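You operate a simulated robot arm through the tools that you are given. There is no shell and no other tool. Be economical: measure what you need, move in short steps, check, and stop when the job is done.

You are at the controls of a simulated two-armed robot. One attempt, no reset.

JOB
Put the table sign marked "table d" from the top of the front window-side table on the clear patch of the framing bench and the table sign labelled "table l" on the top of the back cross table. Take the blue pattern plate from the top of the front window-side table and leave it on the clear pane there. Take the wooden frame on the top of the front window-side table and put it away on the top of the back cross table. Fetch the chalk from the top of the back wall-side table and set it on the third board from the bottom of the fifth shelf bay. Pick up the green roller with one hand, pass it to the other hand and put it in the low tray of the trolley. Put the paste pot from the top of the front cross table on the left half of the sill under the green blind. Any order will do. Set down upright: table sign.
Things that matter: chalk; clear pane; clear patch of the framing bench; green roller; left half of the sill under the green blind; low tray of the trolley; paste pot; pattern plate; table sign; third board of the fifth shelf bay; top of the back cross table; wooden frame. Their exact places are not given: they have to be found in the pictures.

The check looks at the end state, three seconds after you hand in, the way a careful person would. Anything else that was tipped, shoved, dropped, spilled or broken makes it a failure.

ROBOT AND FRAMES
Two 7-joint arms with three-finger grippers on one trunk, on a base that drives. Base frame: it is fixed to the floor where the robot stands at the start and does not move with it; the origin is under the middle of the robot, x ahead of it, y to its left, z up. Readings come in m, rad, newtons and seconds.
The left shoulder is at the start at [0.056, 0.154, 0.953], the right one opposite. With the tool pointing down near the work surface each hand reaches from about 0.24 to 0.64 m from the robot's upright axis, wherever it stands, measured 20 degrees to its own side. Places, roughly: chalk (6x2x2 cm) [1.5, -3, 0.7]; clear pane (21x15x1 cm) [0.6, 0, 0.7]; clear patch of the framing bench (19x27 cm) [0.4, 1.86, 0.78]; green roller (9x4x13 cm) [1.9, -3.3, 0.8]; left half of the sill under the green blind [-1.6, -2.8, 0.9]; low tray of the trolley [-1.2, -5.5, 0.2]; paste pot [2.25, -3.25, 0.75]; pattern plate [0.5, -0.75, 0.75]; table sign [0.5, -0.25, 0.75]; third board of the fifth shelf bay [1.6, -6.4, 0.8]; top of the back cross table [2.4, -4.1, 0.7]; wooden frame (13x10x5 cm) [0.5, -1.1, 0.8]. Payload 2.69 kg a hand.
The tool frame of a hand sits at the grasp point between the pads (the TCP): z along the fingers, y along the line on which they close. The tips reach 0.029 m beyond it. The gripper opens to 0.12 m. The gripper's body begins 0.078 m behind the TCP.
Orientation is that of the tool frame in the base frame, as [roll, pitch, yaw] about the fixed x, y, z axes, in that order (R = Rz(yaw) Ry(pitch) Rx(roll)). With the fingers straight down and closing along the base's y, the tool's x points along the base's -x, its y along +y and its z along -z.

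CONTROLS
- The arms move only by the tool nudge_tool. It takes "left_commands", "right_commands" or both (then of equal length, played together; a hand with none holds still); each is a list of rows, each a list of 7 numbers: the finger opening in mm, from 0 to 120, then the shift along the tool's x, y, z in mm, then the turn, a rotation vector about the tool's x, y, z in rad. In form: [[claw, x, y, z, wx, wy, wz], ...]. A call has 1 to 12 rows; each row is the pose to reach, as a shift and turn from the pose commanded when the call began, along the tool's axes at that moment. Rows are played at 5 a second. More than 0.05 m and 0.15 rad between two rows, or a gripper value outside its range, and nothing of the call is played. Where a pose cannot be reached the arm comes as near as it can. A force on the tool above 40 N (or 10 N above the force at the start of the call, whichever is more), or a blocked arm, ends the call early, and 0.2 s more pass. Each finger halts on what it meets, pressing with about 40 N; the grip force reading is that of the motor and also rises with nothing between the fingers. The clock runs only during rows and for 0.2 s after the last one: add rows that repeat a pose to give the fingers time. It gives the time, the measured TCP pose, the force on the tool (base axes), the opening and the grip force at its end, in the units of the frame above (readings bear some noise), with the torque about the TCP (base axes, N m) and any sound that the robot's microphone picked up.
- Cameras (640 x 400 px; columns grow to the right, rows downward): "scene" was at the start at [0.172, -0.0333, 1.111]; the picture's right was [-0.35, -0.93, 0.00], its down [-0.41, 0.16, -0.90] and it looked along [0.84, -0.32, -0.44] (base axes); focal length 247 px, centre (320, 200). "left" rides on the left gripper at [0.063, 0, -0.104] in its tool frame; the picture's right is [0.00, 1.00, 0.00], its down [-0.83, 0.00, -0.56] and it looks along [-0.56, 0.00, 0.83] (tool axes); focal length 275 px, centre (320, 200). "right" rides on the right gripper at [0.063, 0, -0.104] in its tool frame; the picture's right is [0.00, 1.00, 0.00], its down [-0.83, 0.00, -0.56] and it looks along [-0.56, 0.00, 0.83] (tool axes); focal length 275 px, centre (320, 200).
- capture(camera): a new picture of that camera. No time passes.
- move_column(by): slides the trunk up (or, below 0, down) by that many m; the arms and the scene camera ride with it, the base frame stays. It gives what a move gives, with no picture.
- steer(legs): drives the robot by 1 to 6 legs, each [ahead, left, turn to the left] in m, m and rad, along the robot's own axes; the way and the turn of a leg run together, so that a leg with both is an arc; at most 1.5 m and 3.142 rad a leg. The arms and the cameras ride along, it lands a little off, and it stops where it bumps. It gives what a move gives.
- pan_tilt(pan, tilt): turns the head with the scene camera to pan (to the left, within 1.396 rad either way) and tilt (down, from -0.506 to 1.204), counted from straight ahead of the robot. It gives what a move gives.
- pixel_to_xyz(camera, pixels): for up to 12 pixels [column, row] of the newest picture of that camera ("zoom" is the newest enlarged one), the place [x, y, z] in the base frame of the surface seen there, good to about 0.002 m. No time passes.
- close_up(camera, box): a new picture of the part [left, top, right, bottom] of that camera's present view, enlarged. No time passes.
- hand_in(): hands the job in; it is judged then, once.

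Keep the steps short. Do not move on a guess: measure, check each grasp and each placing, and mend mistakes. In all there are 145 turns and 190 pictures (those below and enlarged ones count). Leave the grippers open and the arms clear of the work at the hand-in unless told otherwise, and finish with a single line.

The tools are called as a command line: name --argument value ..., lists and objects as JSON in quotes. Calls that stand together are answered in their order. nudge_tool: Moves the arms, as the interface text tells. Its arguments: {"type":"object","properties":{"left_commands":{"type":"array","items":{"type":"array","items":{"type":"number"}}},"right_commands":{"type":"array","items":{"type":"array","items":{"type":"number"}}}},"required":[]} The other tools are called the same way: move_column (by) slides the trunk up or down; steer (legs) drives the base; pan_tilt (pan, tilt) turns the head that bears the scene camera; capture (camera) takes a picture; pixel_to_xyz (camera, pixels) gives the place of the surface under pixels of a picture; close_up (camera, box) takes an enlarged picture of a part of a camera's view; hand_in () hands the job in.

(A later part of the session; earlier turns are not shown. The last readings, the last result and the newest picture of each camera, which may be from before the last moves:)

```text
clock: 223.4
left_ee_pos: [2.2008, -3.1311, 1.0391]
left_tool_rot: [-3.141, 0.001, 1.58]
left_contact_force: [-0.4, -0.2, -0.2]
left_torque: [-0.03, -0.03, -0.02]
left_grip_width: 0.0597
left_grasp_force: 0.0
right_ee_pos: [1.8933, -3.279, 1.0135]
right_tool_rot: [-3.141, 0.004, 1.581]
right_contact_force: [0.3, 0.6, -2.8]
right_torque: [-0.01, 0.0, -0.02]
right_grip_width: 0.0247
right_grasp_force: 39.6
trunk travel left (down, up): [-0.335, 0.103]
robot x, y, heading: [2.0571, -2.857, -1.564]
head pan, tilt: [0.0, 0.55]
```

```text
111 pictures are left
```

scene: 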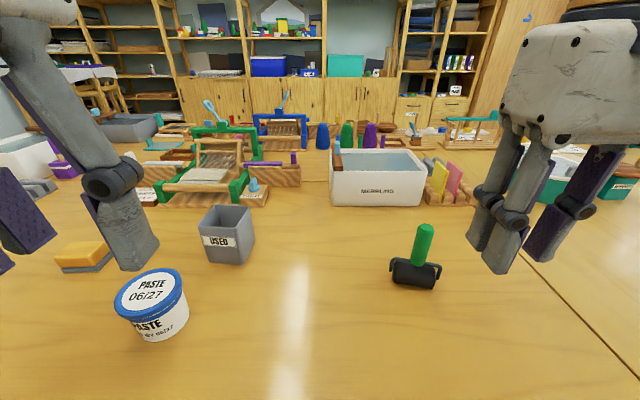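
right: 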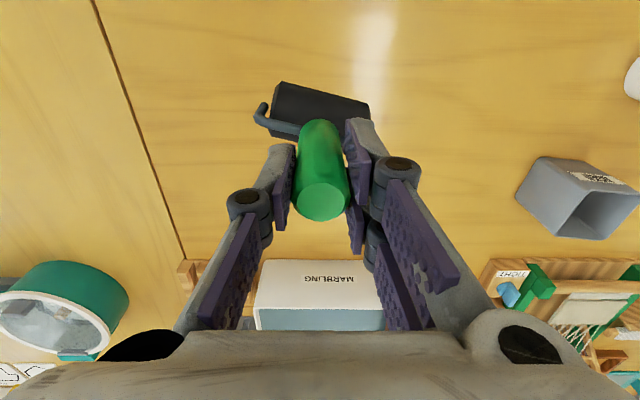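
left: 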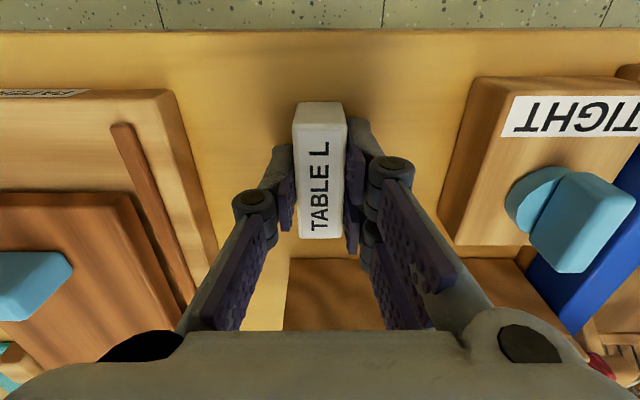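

The roller is held (24.7 mm). Next is the chalk: I'll turn right to face -x so the left hand comes toward it.

steer --legs '[[0, 0, -1.575], [0.06, 0, 0]]'

capture --camera "left"

```text
clock: 228.2
left_ee_pos: [1.7283, -3.0005, 1.039]
left_tool_rot: [-3.14, 0.001, 0.022]
left_contact_force: [-0.5, -0.4, 0.1]
left_torque: [0.0, -0.03, 0.03]
left_grip_width: 0.0601
left_grasp_force: 0.1
right_ee_pos: [1.5773, -2.6949, 1.0121]
right_tool_rot: [-3.141, 0.002, 0.023]
right_contact_force: [-0.2, 0.3, -2.1]
right_torque: [0.02, -0.05, -0.02]
right_grip_width: 0.0244
right_grasp_force: 40.4
trunk travel left (down, up): [-0.335, 0.103]
robot x, y, heading: [2.0031, -2.8565, -3.12]
head pan, tilt: [0.0, 0.55]
```

```text
110 pictures are left
```

left: 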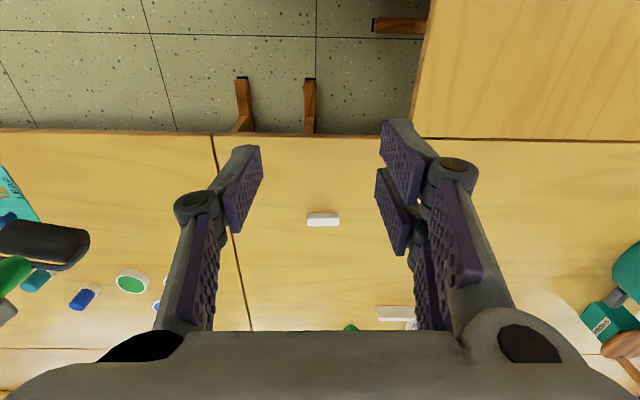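

close_up --camera "left" --box '[295, 205, 351, 240]'

pixel_to_xyz --camera "zoom" --pixels '[[140, 150], [500, 140], [150, 225], [495, 220], [320, 180], [320, 120]]'

```text
11.43 times, centred on (323, 222) of left
```

zoom: 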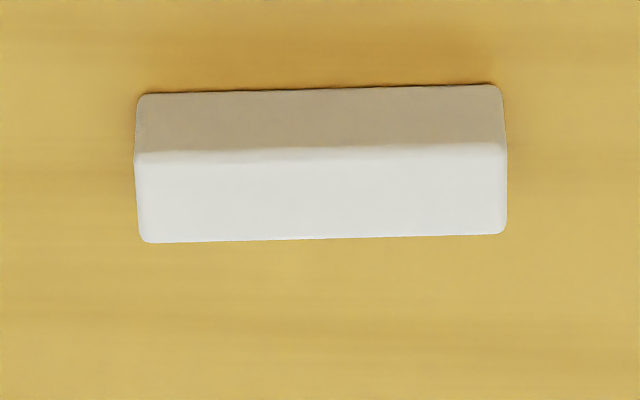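

```text
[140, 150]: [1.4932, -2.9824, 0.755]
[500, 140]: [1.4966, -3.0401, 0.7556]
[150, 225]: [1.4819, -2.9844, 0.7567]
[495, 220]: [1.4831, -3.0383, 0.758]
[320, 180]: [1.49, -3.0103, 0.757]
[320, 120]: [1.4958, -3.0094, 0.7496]
```

The chalk is a 58×17×18 mm block centred at (1.4875,-3.011) with its top at z 0.757. The left hand moves over it, goes down to TCP z 0.771 with fingers wide, ready to grip end to end.

nudge_tool --left_commands '[[90, -40, 1, 29, 0, 0, 0], [90, -80, 2, 58, 0, 0, -0.02], [90, -120, 3, 87, 0, 0, -0.037], [90, -160, 4, 116, 0, 0, -0.037], [90, -200, 5, 145, 0, 0, -0.037], [90, -241, 5, 172, 0, 0, -0.037], [90, -241, 5, 215, 0, 0, -0.037], [90, -241, 5, 250, 0, 0, -0.037], [90, -241, 5, 266, 0, 0, -0.037], [90, -241, 5, 267, 0, 0, -0.037]]'

capture --camera "left"

```text
clock: 230.4
left_ee_pos: [1.487, -3.0116, 0.7719]
left_tool_rot: [-3.141, 0.003, 0.059]
left_contact_force: [-0.1, 0.3, 1.0]
left_torque: [0.01, -0.02, 0.01]
left_grip_width: 0.09
left_grasp_force: 0.0
right_ee_pos: [1.5785, -2.6939, 1.0129]
right_tool_rot: [-3.141, 0.002, 0.022]
right_contact_force: [-0.4, -0.2, -2.8]
right_torque: [0.0, -0.04, 0.01]
right_grip_width: 0.0247
right_grasp_force: 40.4
trunk travel left (down, up): [-0.335, 0.103]
robot x, y, heading: [2.0011, -2.8566, -3.123]
head pan, tilt: [0.0, 0.55]
```

```text
108 pictures are left
```

left: 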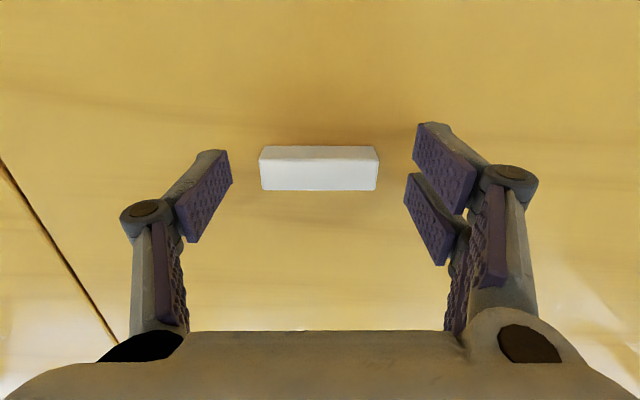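

nudge_tool --left_commands '[[50, 0, 0, 0, 0, 0, 0], [50, 0, 0, 0, 0, 0, 0], [50, 0, 0, -15, 0, 0, 0], [50, 0, 0, -55, 0, 0, 0], [50, 0, 0, -100, 0, 0, 0], [50, 0, 0, -145, 0, 0, 0], [50, 45, 0, -165, 0, 0, 0], [50, 90, 0, -185, 0, 0, 0], [50, 135, 0, -205, 0, 0, 0], [50, 180, 0, -215, 0, 0, 0]]'

capture --camera "left"

```text
clock: 232.6
left_ee_pos: [1.6711, -3.0015, 0.9851]
left_tool_rot: [-3.141, 0.003, 0.059]
left_contact_force: [-0.8, -0.1, -1.6]
left_torque: [-0.01, 0.02, 0.0]
left_grip_width: 0.0569
left_grasp_force: 39.4
right_ee_pos: [1.5778, -2.6944, 1.0134]
right_tool_rot: [-3.141, 0.003, 0.022]
right_contact_force: [0.3, -0.5, -2.4]
right_torque: [0.0, 0.01, 0.01]
right_grip_width: 0.0247
right_grasp_force: 39.8
trunk travel left (down, up): [-0.335, 0.103]
robot x, y, heading: [2.0049, -2.8599, -3.122]
head pan, tilt: [0.0, 0.55]
```

```text
107 pictures are left
```

left: 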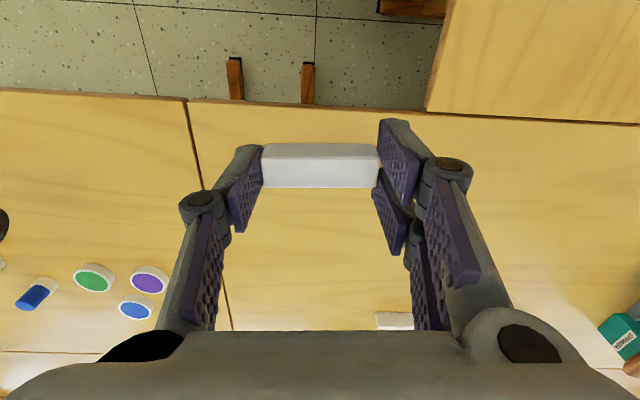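

The chalk is held (56.9 mm). I'll drive out backwards, around the east end, into the back aisle, keeping my heading.

steer --legs '[[-0.3, -0.4, -0.02], [-1.5, 0, 0], [-0.35, 0, 0], [0, 1.5, 0], [0, 1.15, 0], [1.5, 0, 0]]'

steer --legs '[[0.95, 0.05, 0], [0, 0, 1.57]]'

pan_tilt --pan 0 --tilt 0.5

capture --camera "scene"

```text
clock: 272.3
left_ee_pos: [2.3081, -5.2399, 0.985]
left_tool_rot: [3.141, 0.002, 0.042]
left_contact_force: [-0.6, -1.1, -1.1]
left_torque: [-0.01, 0.02, 0.02]
left_grip_width: 0.0569
left_grasp_force: 40.0
right_ee_pos: [2.2186, -4.9323, 1.013]
right_tool_rot: [-3.141, 0.003, 0.008]
right_contact_force: [0.0, 0.2, -2.6]
right_torque: [0.0, -0.02, 0.01]
right_grip_width: 0.0247
right_grasp_force: 39.9
trunk travel left (down, up): [-0.335, 0.103]
robot x, y, heading: [2.6392, -5.1042, -3.14]
head pan, tilt: [0.0, 0.55]
```

```text
clock: 281.1
left_ee_pos: [1.8195, -5.4901, 0.985]
left_tool_rot: [-3.141, 0.002, 1.627]
left_contact_force: [-0.2, 0.3, -1.0]
left_torque: [0.04, 0.0, 0.0]
left_grip_width: 0.0569
left_grasp_force: 40.4
right_ee_pos: [1.5121, -5.5819, 1.0133]
right_tool_rot: [3.141, 0.001, 1.589]
right_contact_force: [-0.4, -0.7, -2.8]
right_torque: [0.01, -0.03, 0.0]
right_grip_width: 0.024
right_grasp_force: 40.1
trunk travel left (down, up): [-0.335, 0.103]
robot x, y, heading: [1.6792, -5.1559, -1.56]
head pan, tilt: [0.0, 0.55]
```

```text
clock: 281.8
left_ee_pos: [1.8192, -5.4898, 0.9853]
left_tool_rot: [-3.139, 0.002, 1.624]
left_contact_force: [-0.1, 0.4, -0.7]
left_torque: [0.02, -0.03, -0.02]
left_grip_width: 0.0567
left_grasp_force: 39.6
right_ee_pos: [1.5135, -5.5816, 1.0124]
right_tool_rot: [-3.141, 0.002, 1.586]
right_contact_force: [-0.3, 0.5, -2.4]
right_torque: [0.04, 0.0, 0.0]
right_grip_width: 0.0245
right_grasp_force: 39.9
trunk travel left (down, up): [-0.335, 0.103]
robot x, y, heading: [1.6757, -5.158, -1.559]
head pan, tilt: [0.0, 0.499]
```

```text
106 pictures are left
```

scene: 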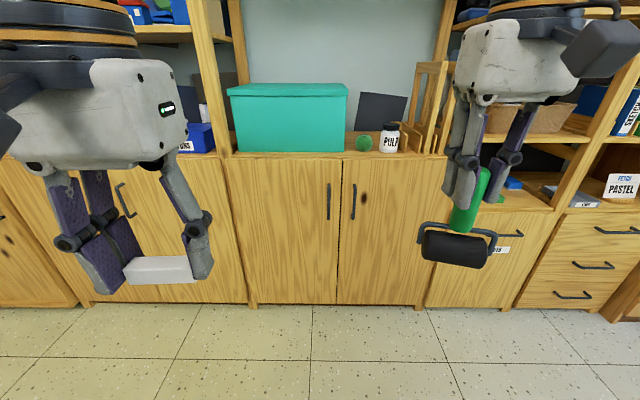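

The fifth bay's third board carries a teal box, a green ball, a jar and a rack. I'll measure its free front part.

close_up --camera "scene" --box '[215, 60, 455, 210]'

pixel_to_xyz --camera "zoom" --pixels '[[200, 255], [360, 255], [500, 250], [60, 240], [345, 235], [380, 240], [395, 228], [460, 230], [360, 205], [430, 250], [350, 100], [555, 240]]'

```text
2.67 times, centred on (335, 135) of scene
```

zoom: 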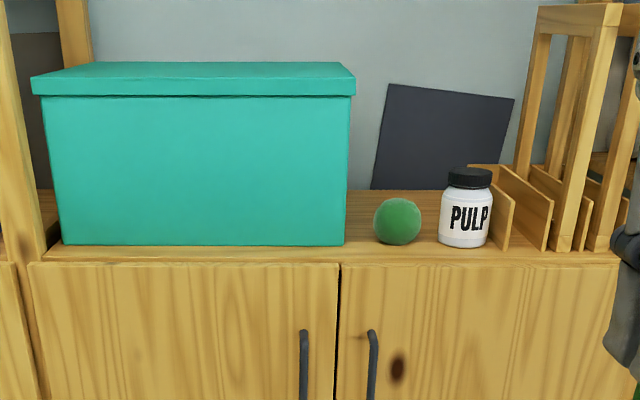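

```text
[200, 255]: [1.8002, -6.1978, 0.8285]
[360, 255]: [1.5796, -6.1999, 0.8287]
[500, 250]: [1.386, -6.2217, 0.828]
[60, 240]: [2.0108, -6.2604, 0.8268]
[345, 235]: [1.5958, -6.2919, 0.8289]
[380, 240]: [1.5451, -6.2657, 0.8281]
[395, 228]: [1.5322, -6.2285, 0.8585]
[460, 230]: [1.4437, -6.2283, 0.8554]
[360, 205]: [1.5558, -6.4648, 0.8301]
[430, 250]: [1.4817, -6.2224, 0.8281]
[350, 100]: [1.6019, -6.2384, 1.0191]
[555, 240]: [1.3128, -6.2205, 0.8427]
```

The board is at z 0.828, its front edge at y -6.18, and the ball and jar fronts at y -6.228. I'll set the chalk at (1.50,-6.203), in front of the gap, clear of the tall box. I'll tuck the right hand, raise the left a bit and drive in.

nudge_tool --right_commands '[[5, 45, 0, 0, 0, 0, 0], [5, 90, 0, 0, 0, 0, 0], [5, 130, 0, 0, 0, 0, 0]]'

steer --legs '[[0.3, -0.325, -0.011], [0.22, 0, 0]]'

capture --camera "scene"

capture --camera "left"

```text
clock: 282.6
left_ee_pos: [1.8195, -5.4898, 0.9847]
left_tool_rot: [-3.142, 0.002, 1.624]
left_contact_force: [-1.1, 0.8, -0.8]
left_torque: [-0.03, -0.01, 0.01]
left_grip_width: 0.0569
left_grasp_force: 40.7
right_ee_pos: [1.5101, -5.4513, 1.0123]
right_tool_rot: [-3.14, 0.004, 1.588]
right_contact_force: [0.8, -0.2, -3.1]
right_torque: [0.0, 0.01, 0.03]
right_grip_width: 0.0247
right_grasp_force: 40.4
trunk travel left (down, up): [-0.335, 0.103]
robot x, y, heading: [1.6798, -5.1581, -1.553]
head pan, tilt: [0.0, 0.499]
```

```text
clock: 287.0
left_ee_pos: [1.4908, -6.0139, 0.9857]
left_tool_rot: [-3.141, -0.001, 1.621]
left_contact_force: [0.4, 0.3, 0.2]
left_torque: [0.02, -0.01, -0.02]
left_grip_width: 0.0571
left_grasp_force: 39.5
right_ee_pos: [1.1837, -5.9733, 1.0125]
right_tool_rot: [-3.141, 0.001, 1.583]
right_contact_force: [-0.1, 0.4, -2.2]
right_torque: [0.05, 0.0, -0.02]
right_grip_width: 0.0246
right_grasp_force: 40.2
trunk travel left (down, up): [-0.335, 0.103]
robot x, y, heading: [1.3561, -5.6819, -1.562]
head pan, tilt: [0.0, 0.499]
```

```text
104 pictures are left
```

scene: 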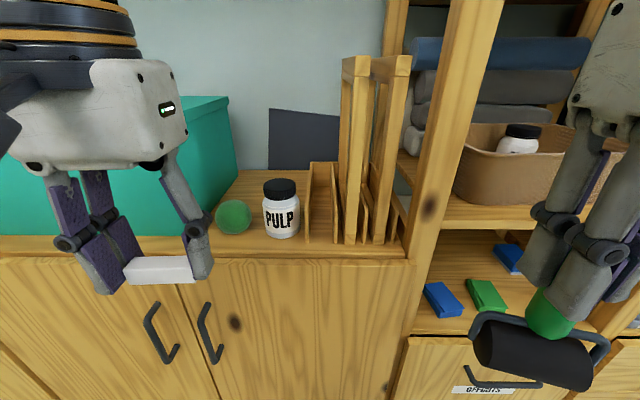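

```text
103 pictures are left
```

left: 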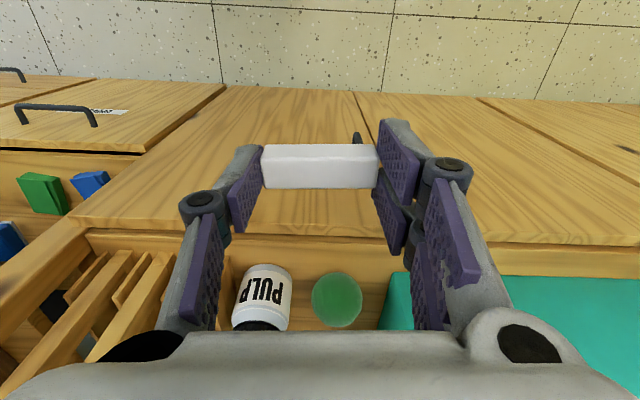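

pixel_to_xyz --camera "left" --pixels '[[335, 272], [335, 300], [262, 268], [265, 290], [400, 290], [300, 240], [400, 243], [300, 260], [390, 300]]'

pixel_to_xyz --camera "scene" --pixels '[[237, 232], [280, 232], [290, 255], [250, 245], [250, 185], [237, 200], [280, 183]]'

```text
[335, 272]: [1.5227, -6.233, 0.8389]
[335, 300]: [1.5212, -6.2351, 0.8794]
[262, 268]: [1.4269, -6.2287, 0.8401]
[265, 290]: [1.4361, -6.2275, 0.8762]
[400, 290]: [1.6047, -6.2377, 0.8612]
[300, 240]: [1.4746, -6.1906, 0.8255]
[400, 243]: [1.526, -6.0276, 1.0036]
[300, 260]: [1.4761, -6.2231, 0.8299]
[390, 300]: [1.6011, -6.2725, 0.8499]
```

```text
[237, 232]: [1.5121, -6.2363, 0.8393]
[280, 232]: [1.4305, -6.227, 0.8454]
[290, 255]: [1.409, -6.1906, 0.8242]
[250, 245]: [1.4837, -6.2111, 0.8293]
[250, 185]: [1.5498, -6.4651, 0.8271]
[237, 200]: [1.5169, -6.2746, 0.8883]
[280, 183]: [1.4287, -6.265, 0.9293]
```

The free strip runs from y -6.19 to -6.228. I'll put the chalk centre at (1.48,-6.208): extend at height, square up and come down to just above the board.

nudge_tool --left_commands '[[50, -40, -4, 0, 0, 0, 0.01], [50, -80, -8, 0, 0, 0, 0.02], [50, -120, -13, 0, 0, 0, 0.03], [50, -160, -17, 0, 0, 0, 0.04], [50, -193, -21, 20, 0, 0, 0.05], [50, -193, -21, 65, 0, 0, 0.05], [50, -193, -21, 105, 0, 0, 0.05], [50, -193, -21, 115, 0, 0, 0.05], [50, -193, -21, 115, 0, 0, 0.05]]'

capture --camera "left"

capture --camera "scene"

```text
clock: 289.0
left_ee_pos: [1.4812, -6.2063, 0.8711]
left_tool_rot: [-3.139, 0.002, 1.57]
left_contact_force: [-0.1, -0.6, 0.6]
left_torque: [0.02, 0.0, 0.01]
left_grip_width: 0.0569
left_grasp_force: 39.9
right_ee_pos: [1.1837, -5.9716, 1.013]
right_tool_rot: [-3.141, 0.002, 1.582]
right_contact_force: [0.2, -0.8, -2.0]
right_torque: [0.03, 0.01, 0.04]
right_grip_width: 0.0243
right_grasp_force: 39.7
trunk travel left (down, up): [-0.335, 0.103]
robot x, y, heading: [1.3481, -5.6785, -1.566]
head pan, tilt: [0.0, 0.499]
```

```text
102 pictures are left
```

left: 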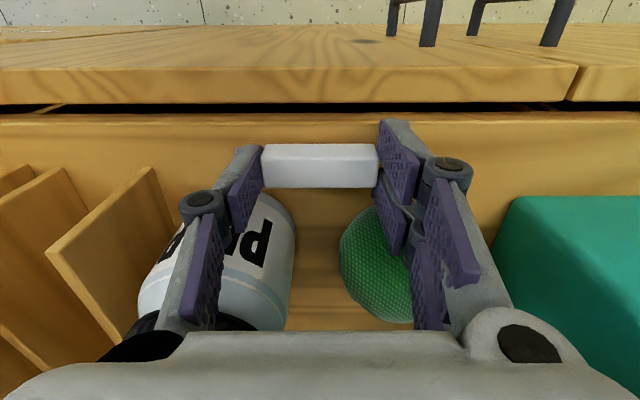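

```text
101 pictures are left
```

scene: 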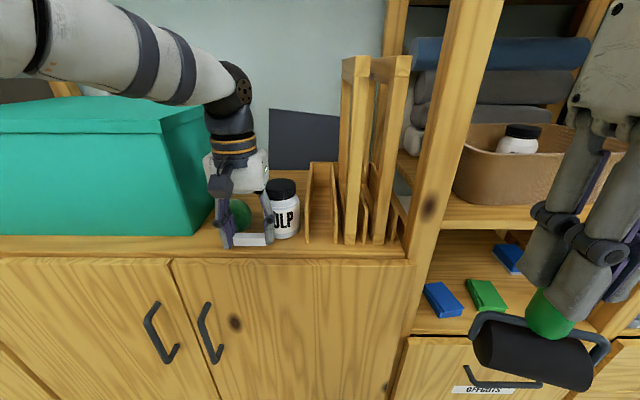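

pixel_to_xyz --camera "left" --pixels '[[320, 115], [320, 130], [320, 210], [270, 200], [375, 215], [320, 150], [320, 182]]'

```text
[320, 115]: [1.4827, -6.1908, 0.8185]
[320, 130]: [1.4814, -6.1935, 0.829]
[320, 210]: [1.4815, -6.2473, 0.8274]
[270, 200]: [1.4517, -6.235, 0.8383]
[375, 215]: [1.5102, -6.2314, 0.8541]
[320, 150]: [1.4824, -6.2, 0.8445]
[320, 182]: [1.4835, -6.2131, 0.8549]
```

The chalk spans y -6.198…-6.215 and the edge is at -6.191. I'll shift 3 mm inward and lower to contact.

nudge_tool --left_commands '[[50, -3, 0, 4, 0, 0, 0], [50, -3, 0, 8, 0, 0, 0], [50, -3, 0, 10, 0, 0, 0], [50, -3, 0, 11, 0, 0, 0]]'

```text
clock: 290.0
left_ee_pos: [1.4803, -6.2097, 0.8631]
left_tool_rot: [-3.139, 0.009, 1.572]
left_contact_force: [4.7, -2.2, 29.1]
left_torque: [-0.12, -0.28, 0.05]
left_grip_width: 0.0567
left_grasp_force: 39.7
right_ee_pos: [1.184, -5.9718, 1.0138]
right_tool_rot: [-3.141, 0.006, 1.583]
right_contact_force: [0.2, 0.0, -1.8]
right_torque: [0.06, 0.03, -0.01]
right_grip_width: 0.0249
right_grasp_force: 39.6
trunk travel left (down, up): [-0.335, 0.103]
robot x, y, heading: [1.3514, -5.6821, -1.563]
head pan, tilt: [0.0, 0.499]
```

Firm contact. I'll ease up 2 mm, open gently and rise.

nudge_tool --left_commands '[[50, 0, 0, -2, 0, 0, 0], [62, 0, 0, -2, 0, 0, 0], [70, 0, 0, -2, 0, 0, 0], [70, 0, 0, -2, 0, 0, 0], [70, 1, 0, -35, 0, 0, 0], [70, 5, 0, -80, 0, 0, 0], [70, 20, 0, -125, 0, 0, 0], [70, 65, 0, -135, 0, 0, 0], [70, 110, 0, -135, 0, 0, 0]]'

capture --camera "left"

capture --camera "scene"

```text
clock: 292.0
left_ee_pos: [1.4826, -6.099, 0.9941]
left_tool_rot: [-3.14, 0.003, 1.571]
left_contact_force: [-0.1, 0.2, -0.4]
left_torque: [0.01, 0.05, -0.04]
left_grip_width: 0.07
left_grasp_force: 0.1
right_ee_pos: [1.1836, -5.9724, 1.0114]
right_tool_rot: [3.14, 0.003, 1.583]
right_contact_force: [0.0, 0.7, -1.5]
right_torque: [0.05, 0.02, 0.0]
right_grip_width: 0.0242
right_grasp_force: 39.8
trunk travel left (down, up): [-0.335, 0.103]
robot x, y, heading: [1.3514, -5.6827, -1.562]
head pan, tilt: [0.0, 0.499]
```

```text
100 pictures are left
```

left: 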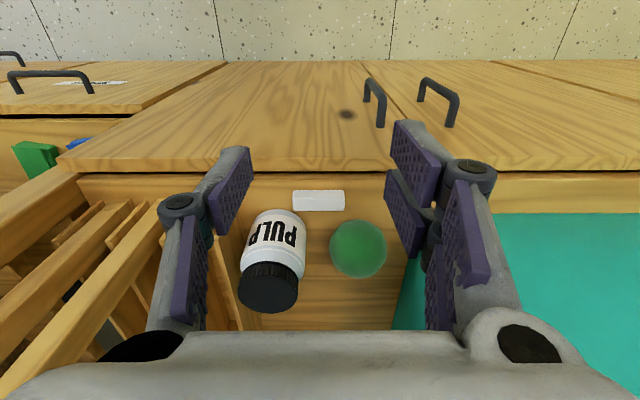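

```text
99 pictures are left
```

scene: 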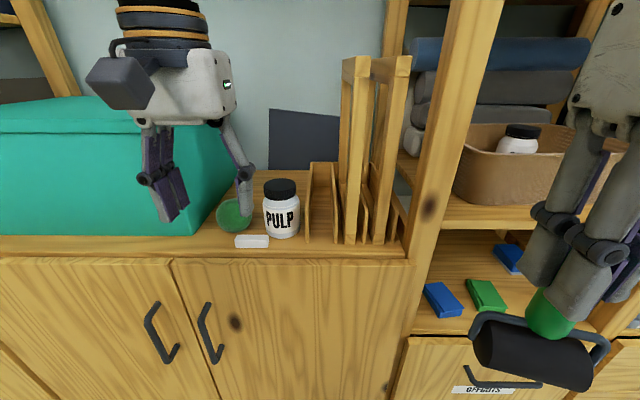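

The chalk lies on the board. I'll back out, face west and drive toward the trolley.

steer --legs '[[-0.5, 0, 0], [0, 0, -1.575], [1.3, 0, 0]]'

pan_tilt --pan 0.1 --tilt 0.5

capture --camera "scene"

```text
clock: 304.9
left_ee_pos: [-0.3809, -5.2789, 0.9928]
left_tool_rot: [3.141, 0.0, -0.029]
left_contact_force: [0.2, 0.2, -0.7]
left_torque: [-0.04, -0.02, 0.01]
left_grip_width: 0.07
left_grasp_force: 0.0
right_ee_pos: [-0.2452, -4.9857, 1.0119]
right_tool_rot: [3.141, 0.001, -0.017]
right_contact_force: [-0.8, -0.6, -2.1]
right_torque: [0.01, -0.02, -0.02]
right_grip_width: 0.0244
right_grasp_force: 39.6
trunk travel left (down, up): [-0.335, 0.103]
robot x, y, heading: [0.0412, -5.1612, 3.122]
head pan, tilt: [0.0, 0.499]
```

```text
clock: 305.6
left_ee_pos: [-0.3809, -5.2783, 0.9925]
left_tool_rot: [3.141, 0.002, -0.03]
left_contact_force: [-0.7, 0.2, 0.5]
left_torque: [0.03, 0.0, 0.0]
left_grip_width: 0.0697
left_grasp_force: 0.0
right_ee_pos: [-0.2448, -4.9846, 1.0132]
right_tool_rot: [3.139, 0.003, -0.017]
right_contact_force: [-0.6, -0.8, -2.5]
right_torque: [0.02, -0.04, 0.0]
right_grip_width: 0.0245
right_grasp_force: 40.5
trunk travel left (down, up): [-0.335, 0.103]
robot x, y, heading: [0.0394, -5.1651, 3.12]
head pan, tilt: [0.099, 0.499]
```

```text
98 pictures are left
```

scene: 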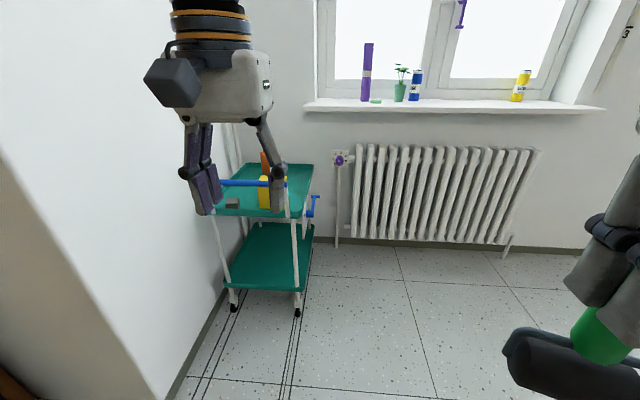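

close_up --camera "scene" --box '[180, 130, 350, 330]'

pixel_to_xyz --camera "scene" --pixels '[[233, 290], [298, 292], [308, 232], [265, 260], [250, 285], [245, 245], [300, 245], [215, 215], [285, 218], [312, 165], [235, 183], [297, 312]]'

```text
2.00 times, centred on (265, 230) of scene
```

zoom: 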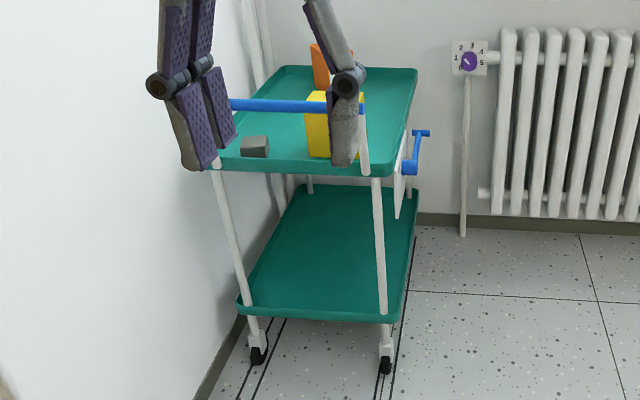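

```text
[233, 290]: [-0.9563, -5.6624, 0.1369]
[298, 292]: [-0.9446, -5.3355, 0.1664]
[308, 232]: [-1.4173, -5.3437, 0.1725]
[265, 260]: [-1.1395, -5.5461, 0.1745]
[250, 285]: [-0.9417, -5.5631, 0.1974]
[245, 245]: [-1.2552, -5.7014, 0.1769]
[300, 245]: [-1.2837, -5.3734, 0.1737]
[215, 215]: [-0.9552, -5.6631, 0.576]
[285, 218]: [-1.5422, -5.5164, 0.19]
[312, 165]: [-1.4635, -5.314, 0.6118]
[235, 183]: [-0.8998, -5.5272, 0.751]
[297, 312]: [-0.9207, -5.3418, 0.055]
```

The lower tray has its floor at z 0.174, a lip at 0.197, and the upper tray about 0.4 above, so the receiving hand must hold the handle nearly horizontally. I'll hand the roller over here in the open. The right hand brings it in front while the left pitches forward to about 70° and waits at the side.

nudge_tool --left_commands '[[70, 13, 11, 7, 0, -0.136, 0], [70, 27, 22, 13, 0, -0.272, 0], [70, 40, 33, 20, 0, -0.408, 0], [70, 53, 44, 27, 0, -0.544, 0], [70, 67, 56, 33, 0, -0.68, 0], [70, 80, 67, 40, 0, -0.816, 0], [70, 93, 78, 47, 0, -0.952, 0], [70, 107, 89, 53, 0, -1.088, 0], [70, 120, 100, 60, 0, -1.22, 0], [70, 120, 100, 60, 0, -1.22, 0]]' --right_commands '[[5, -26, 19, 4, 0, 0, 0], [5, -52, 39, 9, 0, 0, 0], [5, -78, 58, 13, 0, 0, 0], [5, -104, 78, 18, 0, 0, 0], [5, -130, 98, 22, 0, 0, 0], [5, -156, 117, 27, 0, 0, 0], [5, -182, 137, 31, 0, 0, 0], [5, -208, 156, 36, 0, 0, 0], [5, -234, 176, 40, 0, 0, 0], [5, -234, 176, 40, 0, 0, 0]]'

pan_tilt --pan 0.1 --tilt 0.6

capture --camera "scene"

capture --camera "left"

```text
clock: 307.8
left_ee_pos: [-0.3595, -5.4095, 1.0685]
left_tool_rot: [-3.141, 1.221, -0.033]
left_contact_force: [-0.5, 1.4, 0.1]
left_torque: [-0.01, 0.03, 0.03]
left_grip_width: 0.0699
left_grasp_force: 0.0
left hand out of reach, approached as far as the arm can: row 6, 7, 8, 9, 10
right_ee_pos: [-0.4731, -5.1573, 0.9702]
right_tool_rot: [-3.141, 0.002, -0.016]
right_contact_force: [-1.0, 0.0, -2.8]
right_torque: [0.0, -0.03, -0.03]
right_grip_width: 0.0249
right_grasp_force: 39.9
right hand out of reach, approached as far as the arm can: row 9, 10
trunk travel left (down, up): [-0.335, 0.103]
robot x, y, heading: [0.0416, -5.1647, 3.124]
head pan, tilt: [0.099, 0.499]
```

```text
clock: 308.4
left_ee_pos: [-0.3576, -5.4096, 1.0673]
left_tool_rot: [-3.14, 1.219, -0.03]
left_contact_force: [0.4, 0.2, 0.2]
left_torque: [-0.03, -0.02, 0.01]
left_grip_width: 0.0701
left_grasp_force: 0.1
right_ee_pos: [-0.4742, -5.1568, 0.9717]
right_tool_rot: [-3.141, 0.002, -0.017]
right_contact_force: [-1.0, -0.1, -2.6]
right_torque: [-0.02, 0.01, 0.0]
right_grip_width: 0.0246
right_grasp_force: 39.6
trunk travel left (down, up): [-0.335, 0.103]
robot x, y, heading: [0.0395, -5.1603, 3.124]
head pan, tilt: [0.099, 0.6]
```

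```text
96 pictures are left
```

scene: 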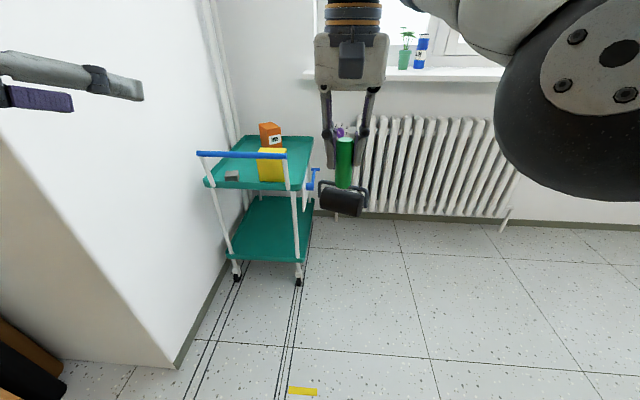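

```text
95 pictures are left
```

left: 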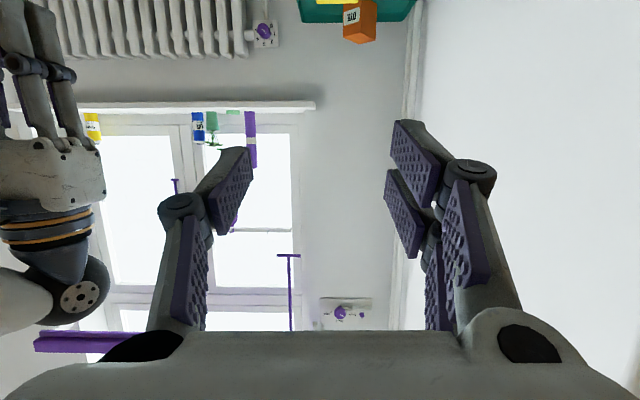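

The left hand waits higher than commanded because it was too close to the body. I'll turn it 40° to point forward-right, lower it to handle height, and come in to 14 cm behind the handle.

nudge_tool --left_commands '[[70, 26, 0, 12, 0.132, 0, 0.048], [70, 53, 0, 25, 0.263, 0, 0.096], [70, 80, 0, 38, 0.395, 0, 0.143], [70, 106, 0, 50, 0.526, 0, 0.191], [70, 132, 0, 63, 0.658, 0, 0.239], [70, 132, -40, 63, 0.658, 0, 0.239], [70, 132, -80, 63, 0.658, 0, 0.239], [70, 132, -120, 63, 0.658, 0, 0.239], [70, 132, -160, 63, 0.658, 0, 0.239], [70, 132, -160, 63, 0.658, 0, 0.239]]'

capture --camera "scene"

capture --camera "left"

```text
clock: 310.6
left_ee_pos: [-0.3947, -5.2484, 0.9279]
left_tool_rot: [-3.137, 1.223, -0.727]
left_contact_force: [-0.7, -0.6, -0.1]
left_torque: [0.0, -0.01, -0.02]
left_grip_width: 0.0699
left_grasp_force: 0.0
left hand out of reach, approached as far as the arm can: row 1, 2, 3, 7, 8, 9, 10
right_ee_pos: [-0.4726, -5.1587, 0.9717]
right_tool_rot: [-3.141, 0.001, -0.017]
right_contact_force: [0.2, 1.1, -2.6]
right_torque: [0.02, 0.01, 0.0]
right_grip_width: 0.0244
right_grasp_force: 40.1
trunk travel left (down, up): [-0.335, 0.103]
robot x, y, heading: [0.0418, -5.1597, 3.117]
head pan, tilt: [0.099, 0.6]
```

```text
94 pictures are left
```

scene: 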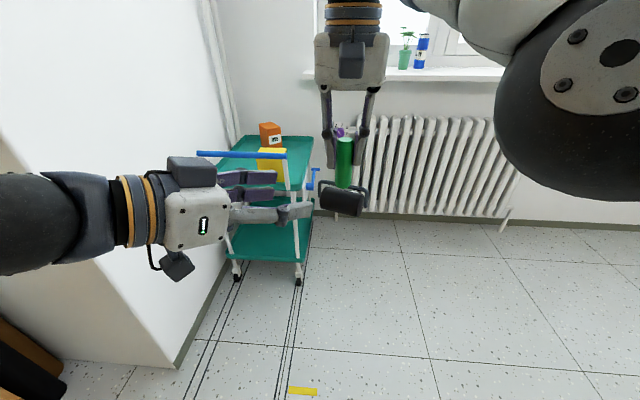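

```text
93 pictures are left
```

left: 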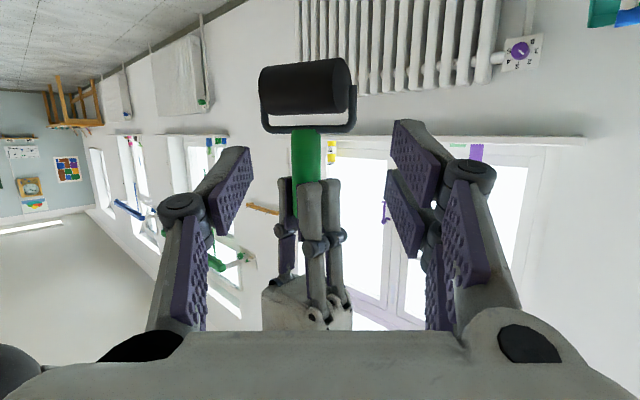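

The left camera shows the handle between the fingers' directions. I'll measure the handle.

pixel_to_xyz --camera "left" --pixels '[[306, 135], [306, 150], [306, 165], [306, 178], [296, 155], [317, 155], [270, 125], [345, 128], [290, 183], [330, 183]]'

```text
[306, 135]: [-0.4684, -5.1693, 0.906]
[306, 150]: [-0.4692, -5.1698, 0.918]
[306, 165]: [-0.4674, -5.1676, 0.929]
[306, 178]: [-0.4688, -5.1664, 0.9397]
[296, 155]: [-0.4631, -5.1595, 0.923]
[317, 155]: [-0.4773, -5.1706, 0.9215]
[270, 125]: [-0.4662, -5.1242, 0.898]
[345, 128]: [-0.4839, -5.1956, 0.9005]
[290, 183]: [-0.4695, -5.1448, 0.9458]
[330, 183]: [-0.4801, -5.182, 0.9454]
```

Handle centre is (-0.473,-5.159), with free height z 0.902–0.943. The left hand goes forward with open fingers so the handle sits at its TCP at z 0.921.

nudge_tool --left_commands '[[70, -10, -14.4, 35, 0, 0, 0], [70, -20, -14.4, 70, 0, 0, 0], [70, -29, -14.4, 98, 0, 0, 0], [70, -34, -14.4, 113, 0, 0, 0], [70, -34, -14.4, 113, 0, 0, 0]]'

capture --camera "left"

capture --camera "right"

close_up --camera "scene" --box '[180, 60, 420, 260]'

```text
clock: 311.9
left_ee_pos: [-0.4734, -5.1594, 0.9237]
left_tool_rot: [-3.141, 1.224, -0.726]
left_contact_force: [1.4, -13.1, 2.7]
left_torque: [-0.37, 0.13, 0.51]
left_grip_width: 0.0786
left_grasp_force: 6.6
right_ee_pos: [-0.4723, -5.1568, 0.9707]
right_tool_rot: [-3.138, 0.0, -0.018]
right_contact_force: [-1.7, 12.3, -4.7]
right_torque: [0.97, -0.17, -0.53]
right_grip_width: 0.028
right_grasp_force: 39.8
trunk travel left (down, up): [-0.335, 0.103]
robot x, y, heading: [0.0379, -5.1665, 3.128]
head pan, tilt: [0.099, 0.6]
```

```text
92 pictures are left
```

left: 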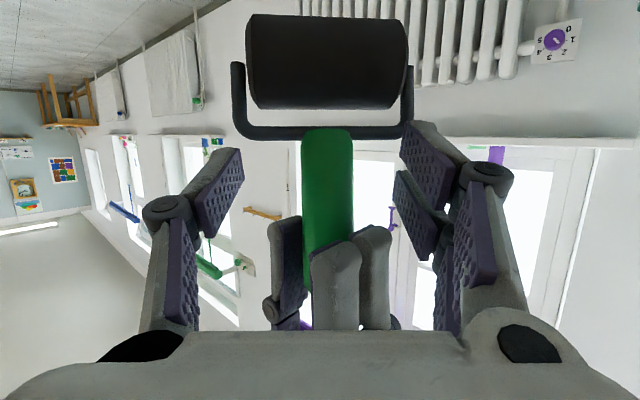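

```text
91 pictures are left
```

right: 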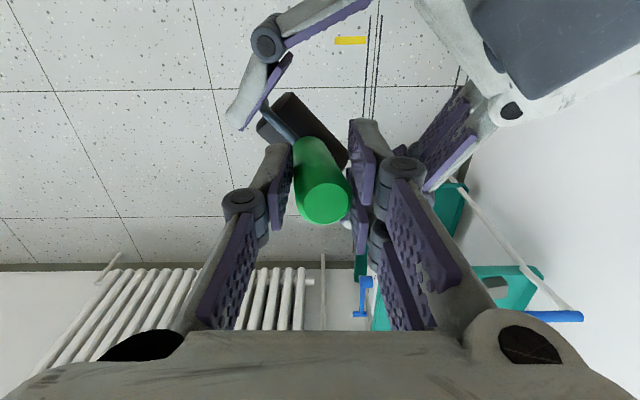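

```text
2.00 times, centred on (300, 160) of scene
```

zoom: 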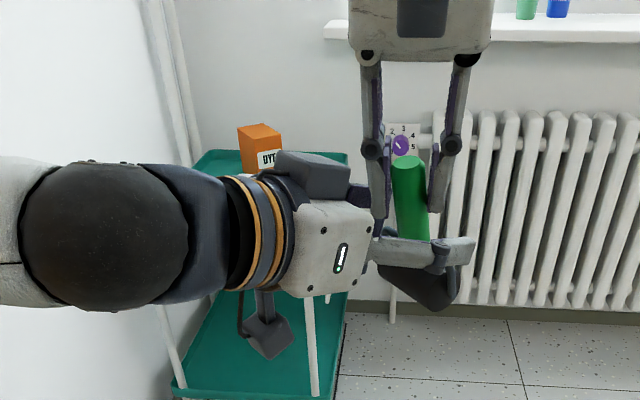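

One left finger caught the roller's yoke and twisted it slightly. I'll back straight off, narrow the fingers, and measure again.

nudge_tool --left_commands '[[78, 6, 0, -18, 0, 0, 0], [78, 14, 0, -45, 0, 0, 0], [60, 24, 0, -80, 0, 0, 0], [44, 24, 0, -80, 0, 0, 0]]'

capture --camera "left"

capture --camera "right"

```text
clock: 312.9
left_ee_pos: [-0.4116, -5.2141, 0.9275]
left_tool_rot: [-3.138, 1.223, -0.727]
left_contact_force: [-0.2, 0.3, 0.7]
left_torque: [0.0, -0.01, 0.0]
left_grip_width: 0.044
left_grasp_force: 0.0
right_ee_pos: [-0.4741, -5.1579, 0.97]
right_tool_rot: [-3.141, 0.002, -0.018]
right_contact_force: [0.3, 0.0, -2.8]
right_torque: [0.0, -0.05, -0.01]
right_grip_width: 0.0245
right_grasp_force: 40.3
trunk travel left (down, up): [-0.335, 0.103]
robot x, y, heading: [0.0432, -5.1641, 3.115]
head pan, tilt: [0.099, 0.6]
```

```text
89 pictures are left
```

left: 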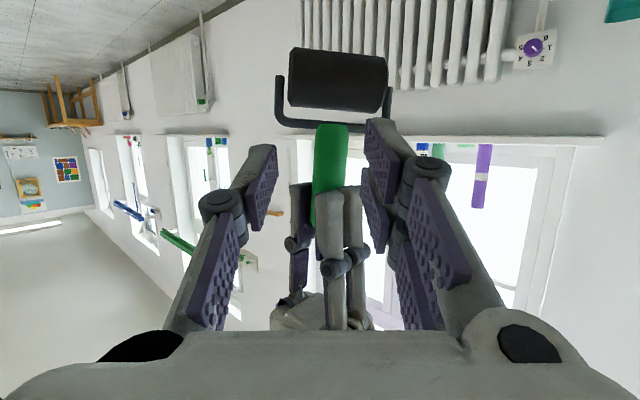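

```text
88 pictures are left
```

right: 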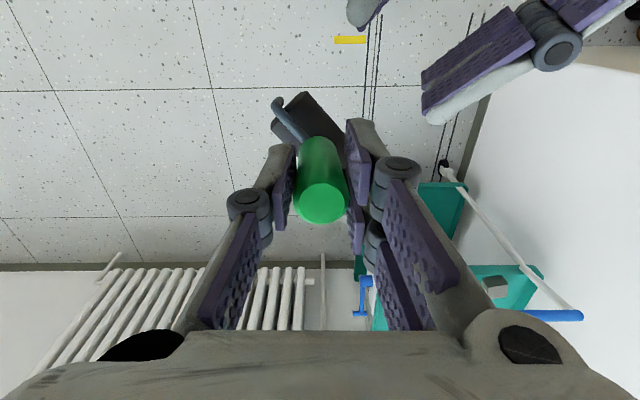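

pixel_to_xyz --camera "left" --pixels '[[331, 135], [330, 150], [329, 165], [328, 180], [317, 160], [342, 160], [280, 118], [360, 125], [385, 90]]'

```text
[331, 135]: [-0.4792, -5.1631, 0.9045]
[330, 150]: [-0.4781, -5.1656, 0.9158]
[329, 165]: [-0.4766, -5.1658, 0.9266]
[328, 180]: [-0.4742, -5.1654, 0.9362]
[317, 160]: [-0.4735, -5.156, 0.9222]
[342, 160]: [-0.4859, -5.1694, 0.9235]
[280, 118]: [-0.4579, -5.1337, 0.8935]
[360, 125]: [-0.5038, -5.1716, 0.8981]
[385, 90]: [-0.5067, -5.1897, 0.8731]
```

The handle stands nearly vertical, centre about (-0.483,-5.159). I'll approach again with 44 mm opening and a flatter pitch.

nudge_tool --left_commands '[[44, -6, 6.3, 20, 0, -0.08, 0], [44, -14, 6.3, 45, 0, -0.12, 0], [44, -22, 6.3, 68, 0, -0.12, 0], [44, -27, 6.3, 83, 0, -0.12, 0], [44, -27, 6.3, 83, 0, -0.12, 0]]'

capture --camera "left"

```text
clock: 314.1
left_ee_pos: [-0.4823, -5.1598, 0.925]
left_tool_rot: [-3.139, 1.342, -0.724]
left_contact_force: [6.4, -23.0, -0.6]
left_torque: [-0.58, 0.13, 0.59]
left_grip_width: 0.0584
left_grasp_force: 9.1
right_ee_pos: [-0.4748, -5.1548, 0.9722]
right_tool_rot: [-3.137, 0.002, -0.021]
right_contact_force: [-6.5, 22.7, -2.4]
right_torque: [1.6, 0.13, -0.83]
right_grip_width: 0.0261
right_grasp_force: 39.5
trunk travel left (down, up): [-0.335, 0.103]
robot x, y, heading: [0.038, -5.1614, 3.119]
head pan, tilt: [0.099, 0.6]
```

```text
87 pictures are left
```

left: 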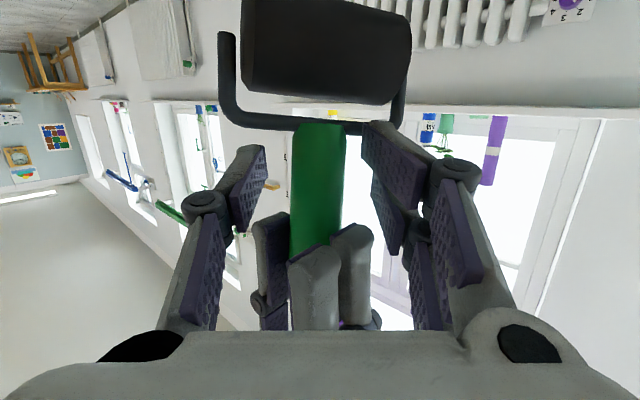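

The two hands' fingers brush because the left slopes upward. I'll back off, make the left fully horizontal (window z 0.902–0.941), and come in at z 0.921.

nudge_tool --left_commands '[[60, 2, 0, -20, 0, 0, 0], [60, 5, 0, -50, 0, 0, 0], [60, 8, 0, -85, 0, 0, 0], [60, 8, 0, -85, 0, -0.12, 0], [60, 8, 0, -85, 0, -0.226, 0], [60, 8, 0, -85, 0, -0.226, 0]]'

capture --camera "left"

close_up --camera "scene" --box '[180, 60, 420, 260]'

```text
clock: 315.4
left_ee_pos: [-0.4183, -5.2175, 0.9348]
left_tool_rot: [2.987, 1.57, -0.884]
left_contact_force: [0.3, 0.0, 0.3]
left_torque: [0.0, 0.01, 0.02]
left_grip_width: 0.06
left_grasp_force: 0.1
right_ee_pos: [-0.4738, -5.1567, 0.9716]
right_tool_rot: [3.141, 0.003, -0.018]
right_contact_force: [-0.6, -0.2, -2.3]
right_torque: [-0.01, -0.04, 0.04]
right_grip_width: 0.0245
right_grasp_force: 39.8
trunk travel left (down, up): [-0.335, 0.103]
robot x, y, heading: [0.0429, -5.1615, 3.122]
head pan, tilt: [0.099, 0.6]
```

```text
86 pictures are left
```

left: 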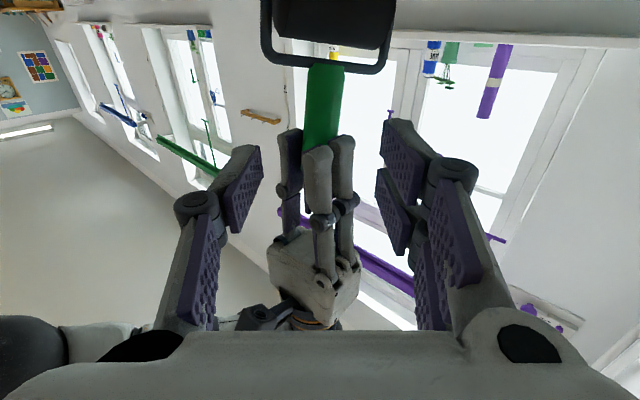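

```text
2.00 times, centred on (300, 160) of scene
```

zoom: 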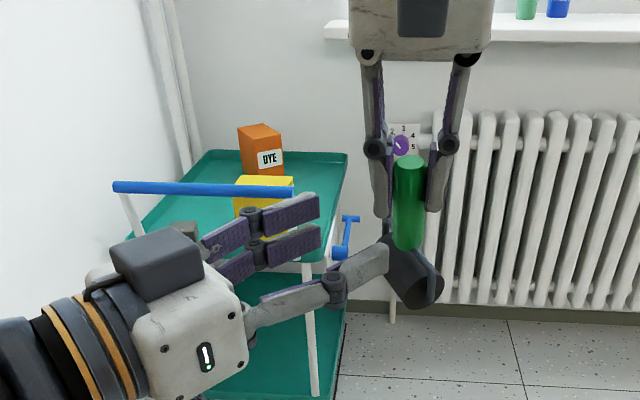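

The gripper has a forked finger on one side, so there isn't room for both hands on the handle. Instead the left will take the roller by its yoke ends: closing along the 9 cm width, at cylinder height, pitched 60°. I'll back off a little, re-pitch, open wide, and measure the cylinder.

nudge_tool --left_commands '[[75, 0, 0, -15, 0, 0.13, 0], [90, 0, 0, -30, 0, 0.26, 0], [105, 0, 0, -40, 0, 0.39, 0], [116, 0, 0, -40, 0, 0.524, 0], [116, 0, 0, -40, 0, 0.524, 0]]'

capture --camera "left"

```text
clock: 316.6
left_ee_pos: [-0.3876, -5.2431, 0.9344]
left_tool_rot: [-3.14, 1.043, -0.727]
left_contact_force: [-0.3, 0.7, -0.3]
left_torque: [0.01, 0.05, 0.0]
left_grip_width: 0.1162
left_grasp_force: 0.0
left hand out of reach, approached as far as the arm can: row 2
right_ee_pos: [-0.4736, -5.1566, 0.9714]
right_tool_rot: [-3.141, 0.002, -0.018]
right_contact_force: [-0.8, 0.2, -2.6]
right_torque: [0.0, -0.05, 0.0]
right_grip_width: 0.0242
right_grasp_force: 39.9
trunk travel left (down, up): [-0.335, 0.103]
robot x, y, heading: [0.0397, -5.1602, 3.12]
head pan, tilt: [0.099, 0.6]
```

```text
84 pictures are left
```

left: 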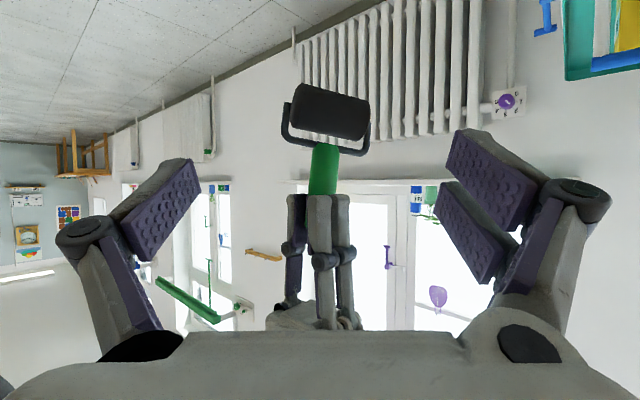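

pixel_to_xyz --camera "left" --pixels '[[300, 105], [330, 110], [360, 118], [330, 90], [330, 133], [286, 125], [368, 138], [320, 180], [325, 150]]'

```text
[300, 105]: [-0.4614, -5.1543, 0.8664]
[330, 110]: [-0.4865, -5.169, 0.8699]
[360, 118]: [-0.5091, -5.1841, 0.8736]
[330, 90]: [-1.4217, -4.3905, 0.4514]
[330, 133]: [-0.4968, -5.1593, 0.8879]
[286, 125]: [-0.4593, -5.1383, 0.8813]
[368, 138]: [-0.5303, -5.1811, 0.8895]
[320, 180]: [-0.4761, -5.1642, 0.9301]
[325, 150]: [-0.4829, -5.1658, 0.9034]
```

The yoke ends are at (-0.459,-5.138) and (-0.530,-5.181), so the yoke is turned 17° from my closing axis. I'll align and go to 11 cm before the cylinder centre.

nudge_tool --left_commands '[[118, -5, 12, 15, 0.087, 0, 0.05], [118, -10, 24, 30, 0.174, 0, 0.1], [118, -14, 36, 44.6, 0.2615, 0, 0.151], [118, -14, 36, 44.6, 0.2615, 0, 0.151]]'

capture --camera "left"

close_up --camera "scene" --box '[180, 60, 420, 260]'

```text
clock: 317.6
left_ee_pos: [-0.4477, -5.2393, 0.9253]
left_tool_rot: [-3.139, 1.046, -1.029]
left_contact_force: [0.2, 0.0, 0.4]
left_torque: [0.02, -0.02, -0.04]
left_grip_width: 0.1178
left_grasp_force: 0.0
right_ee_pos: [-0.4722, -5.1587, 0.9713]
right_tool_rot: [3.141, 0.002, -0.018]
right_contact_force: [-0.4, 0.0, -2.4]
right_torque: [-0.02, -0.07, 0.04]
right_grip_width: 0.0244
right_grasp_force: 40.2
trunk travel left (down, up): [-0.335, 0.103]
robot x, y, heading: [0.0436, -5.1625, 3.123]
head pan, tilt: [0.099, 0.6]
```

```text
83 pictures are left
```

left: 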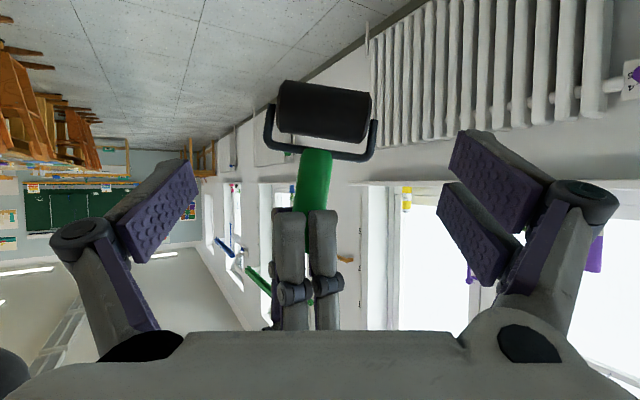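

```text
2.00 times, centred on (300, 160) of scene
```

zoom: 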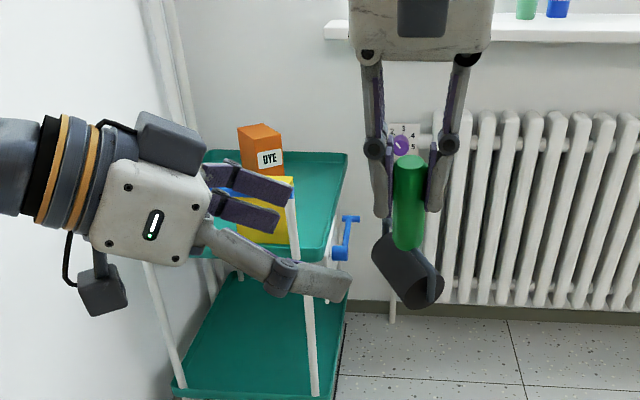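

pixel_to_xyz --camera "left" --pixels '[[290, 105], [323, 110], [360, 115], [270, 120], [375, 130], [320, 150]]'

```text
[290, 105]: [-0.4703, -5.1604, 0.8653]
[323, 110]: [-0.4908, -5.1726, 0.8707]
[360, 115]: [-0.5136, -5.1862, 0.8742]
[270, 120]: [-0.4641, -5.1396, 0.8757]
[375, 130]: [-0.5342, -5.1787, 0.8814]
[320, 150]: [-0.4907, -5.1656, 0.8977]
```

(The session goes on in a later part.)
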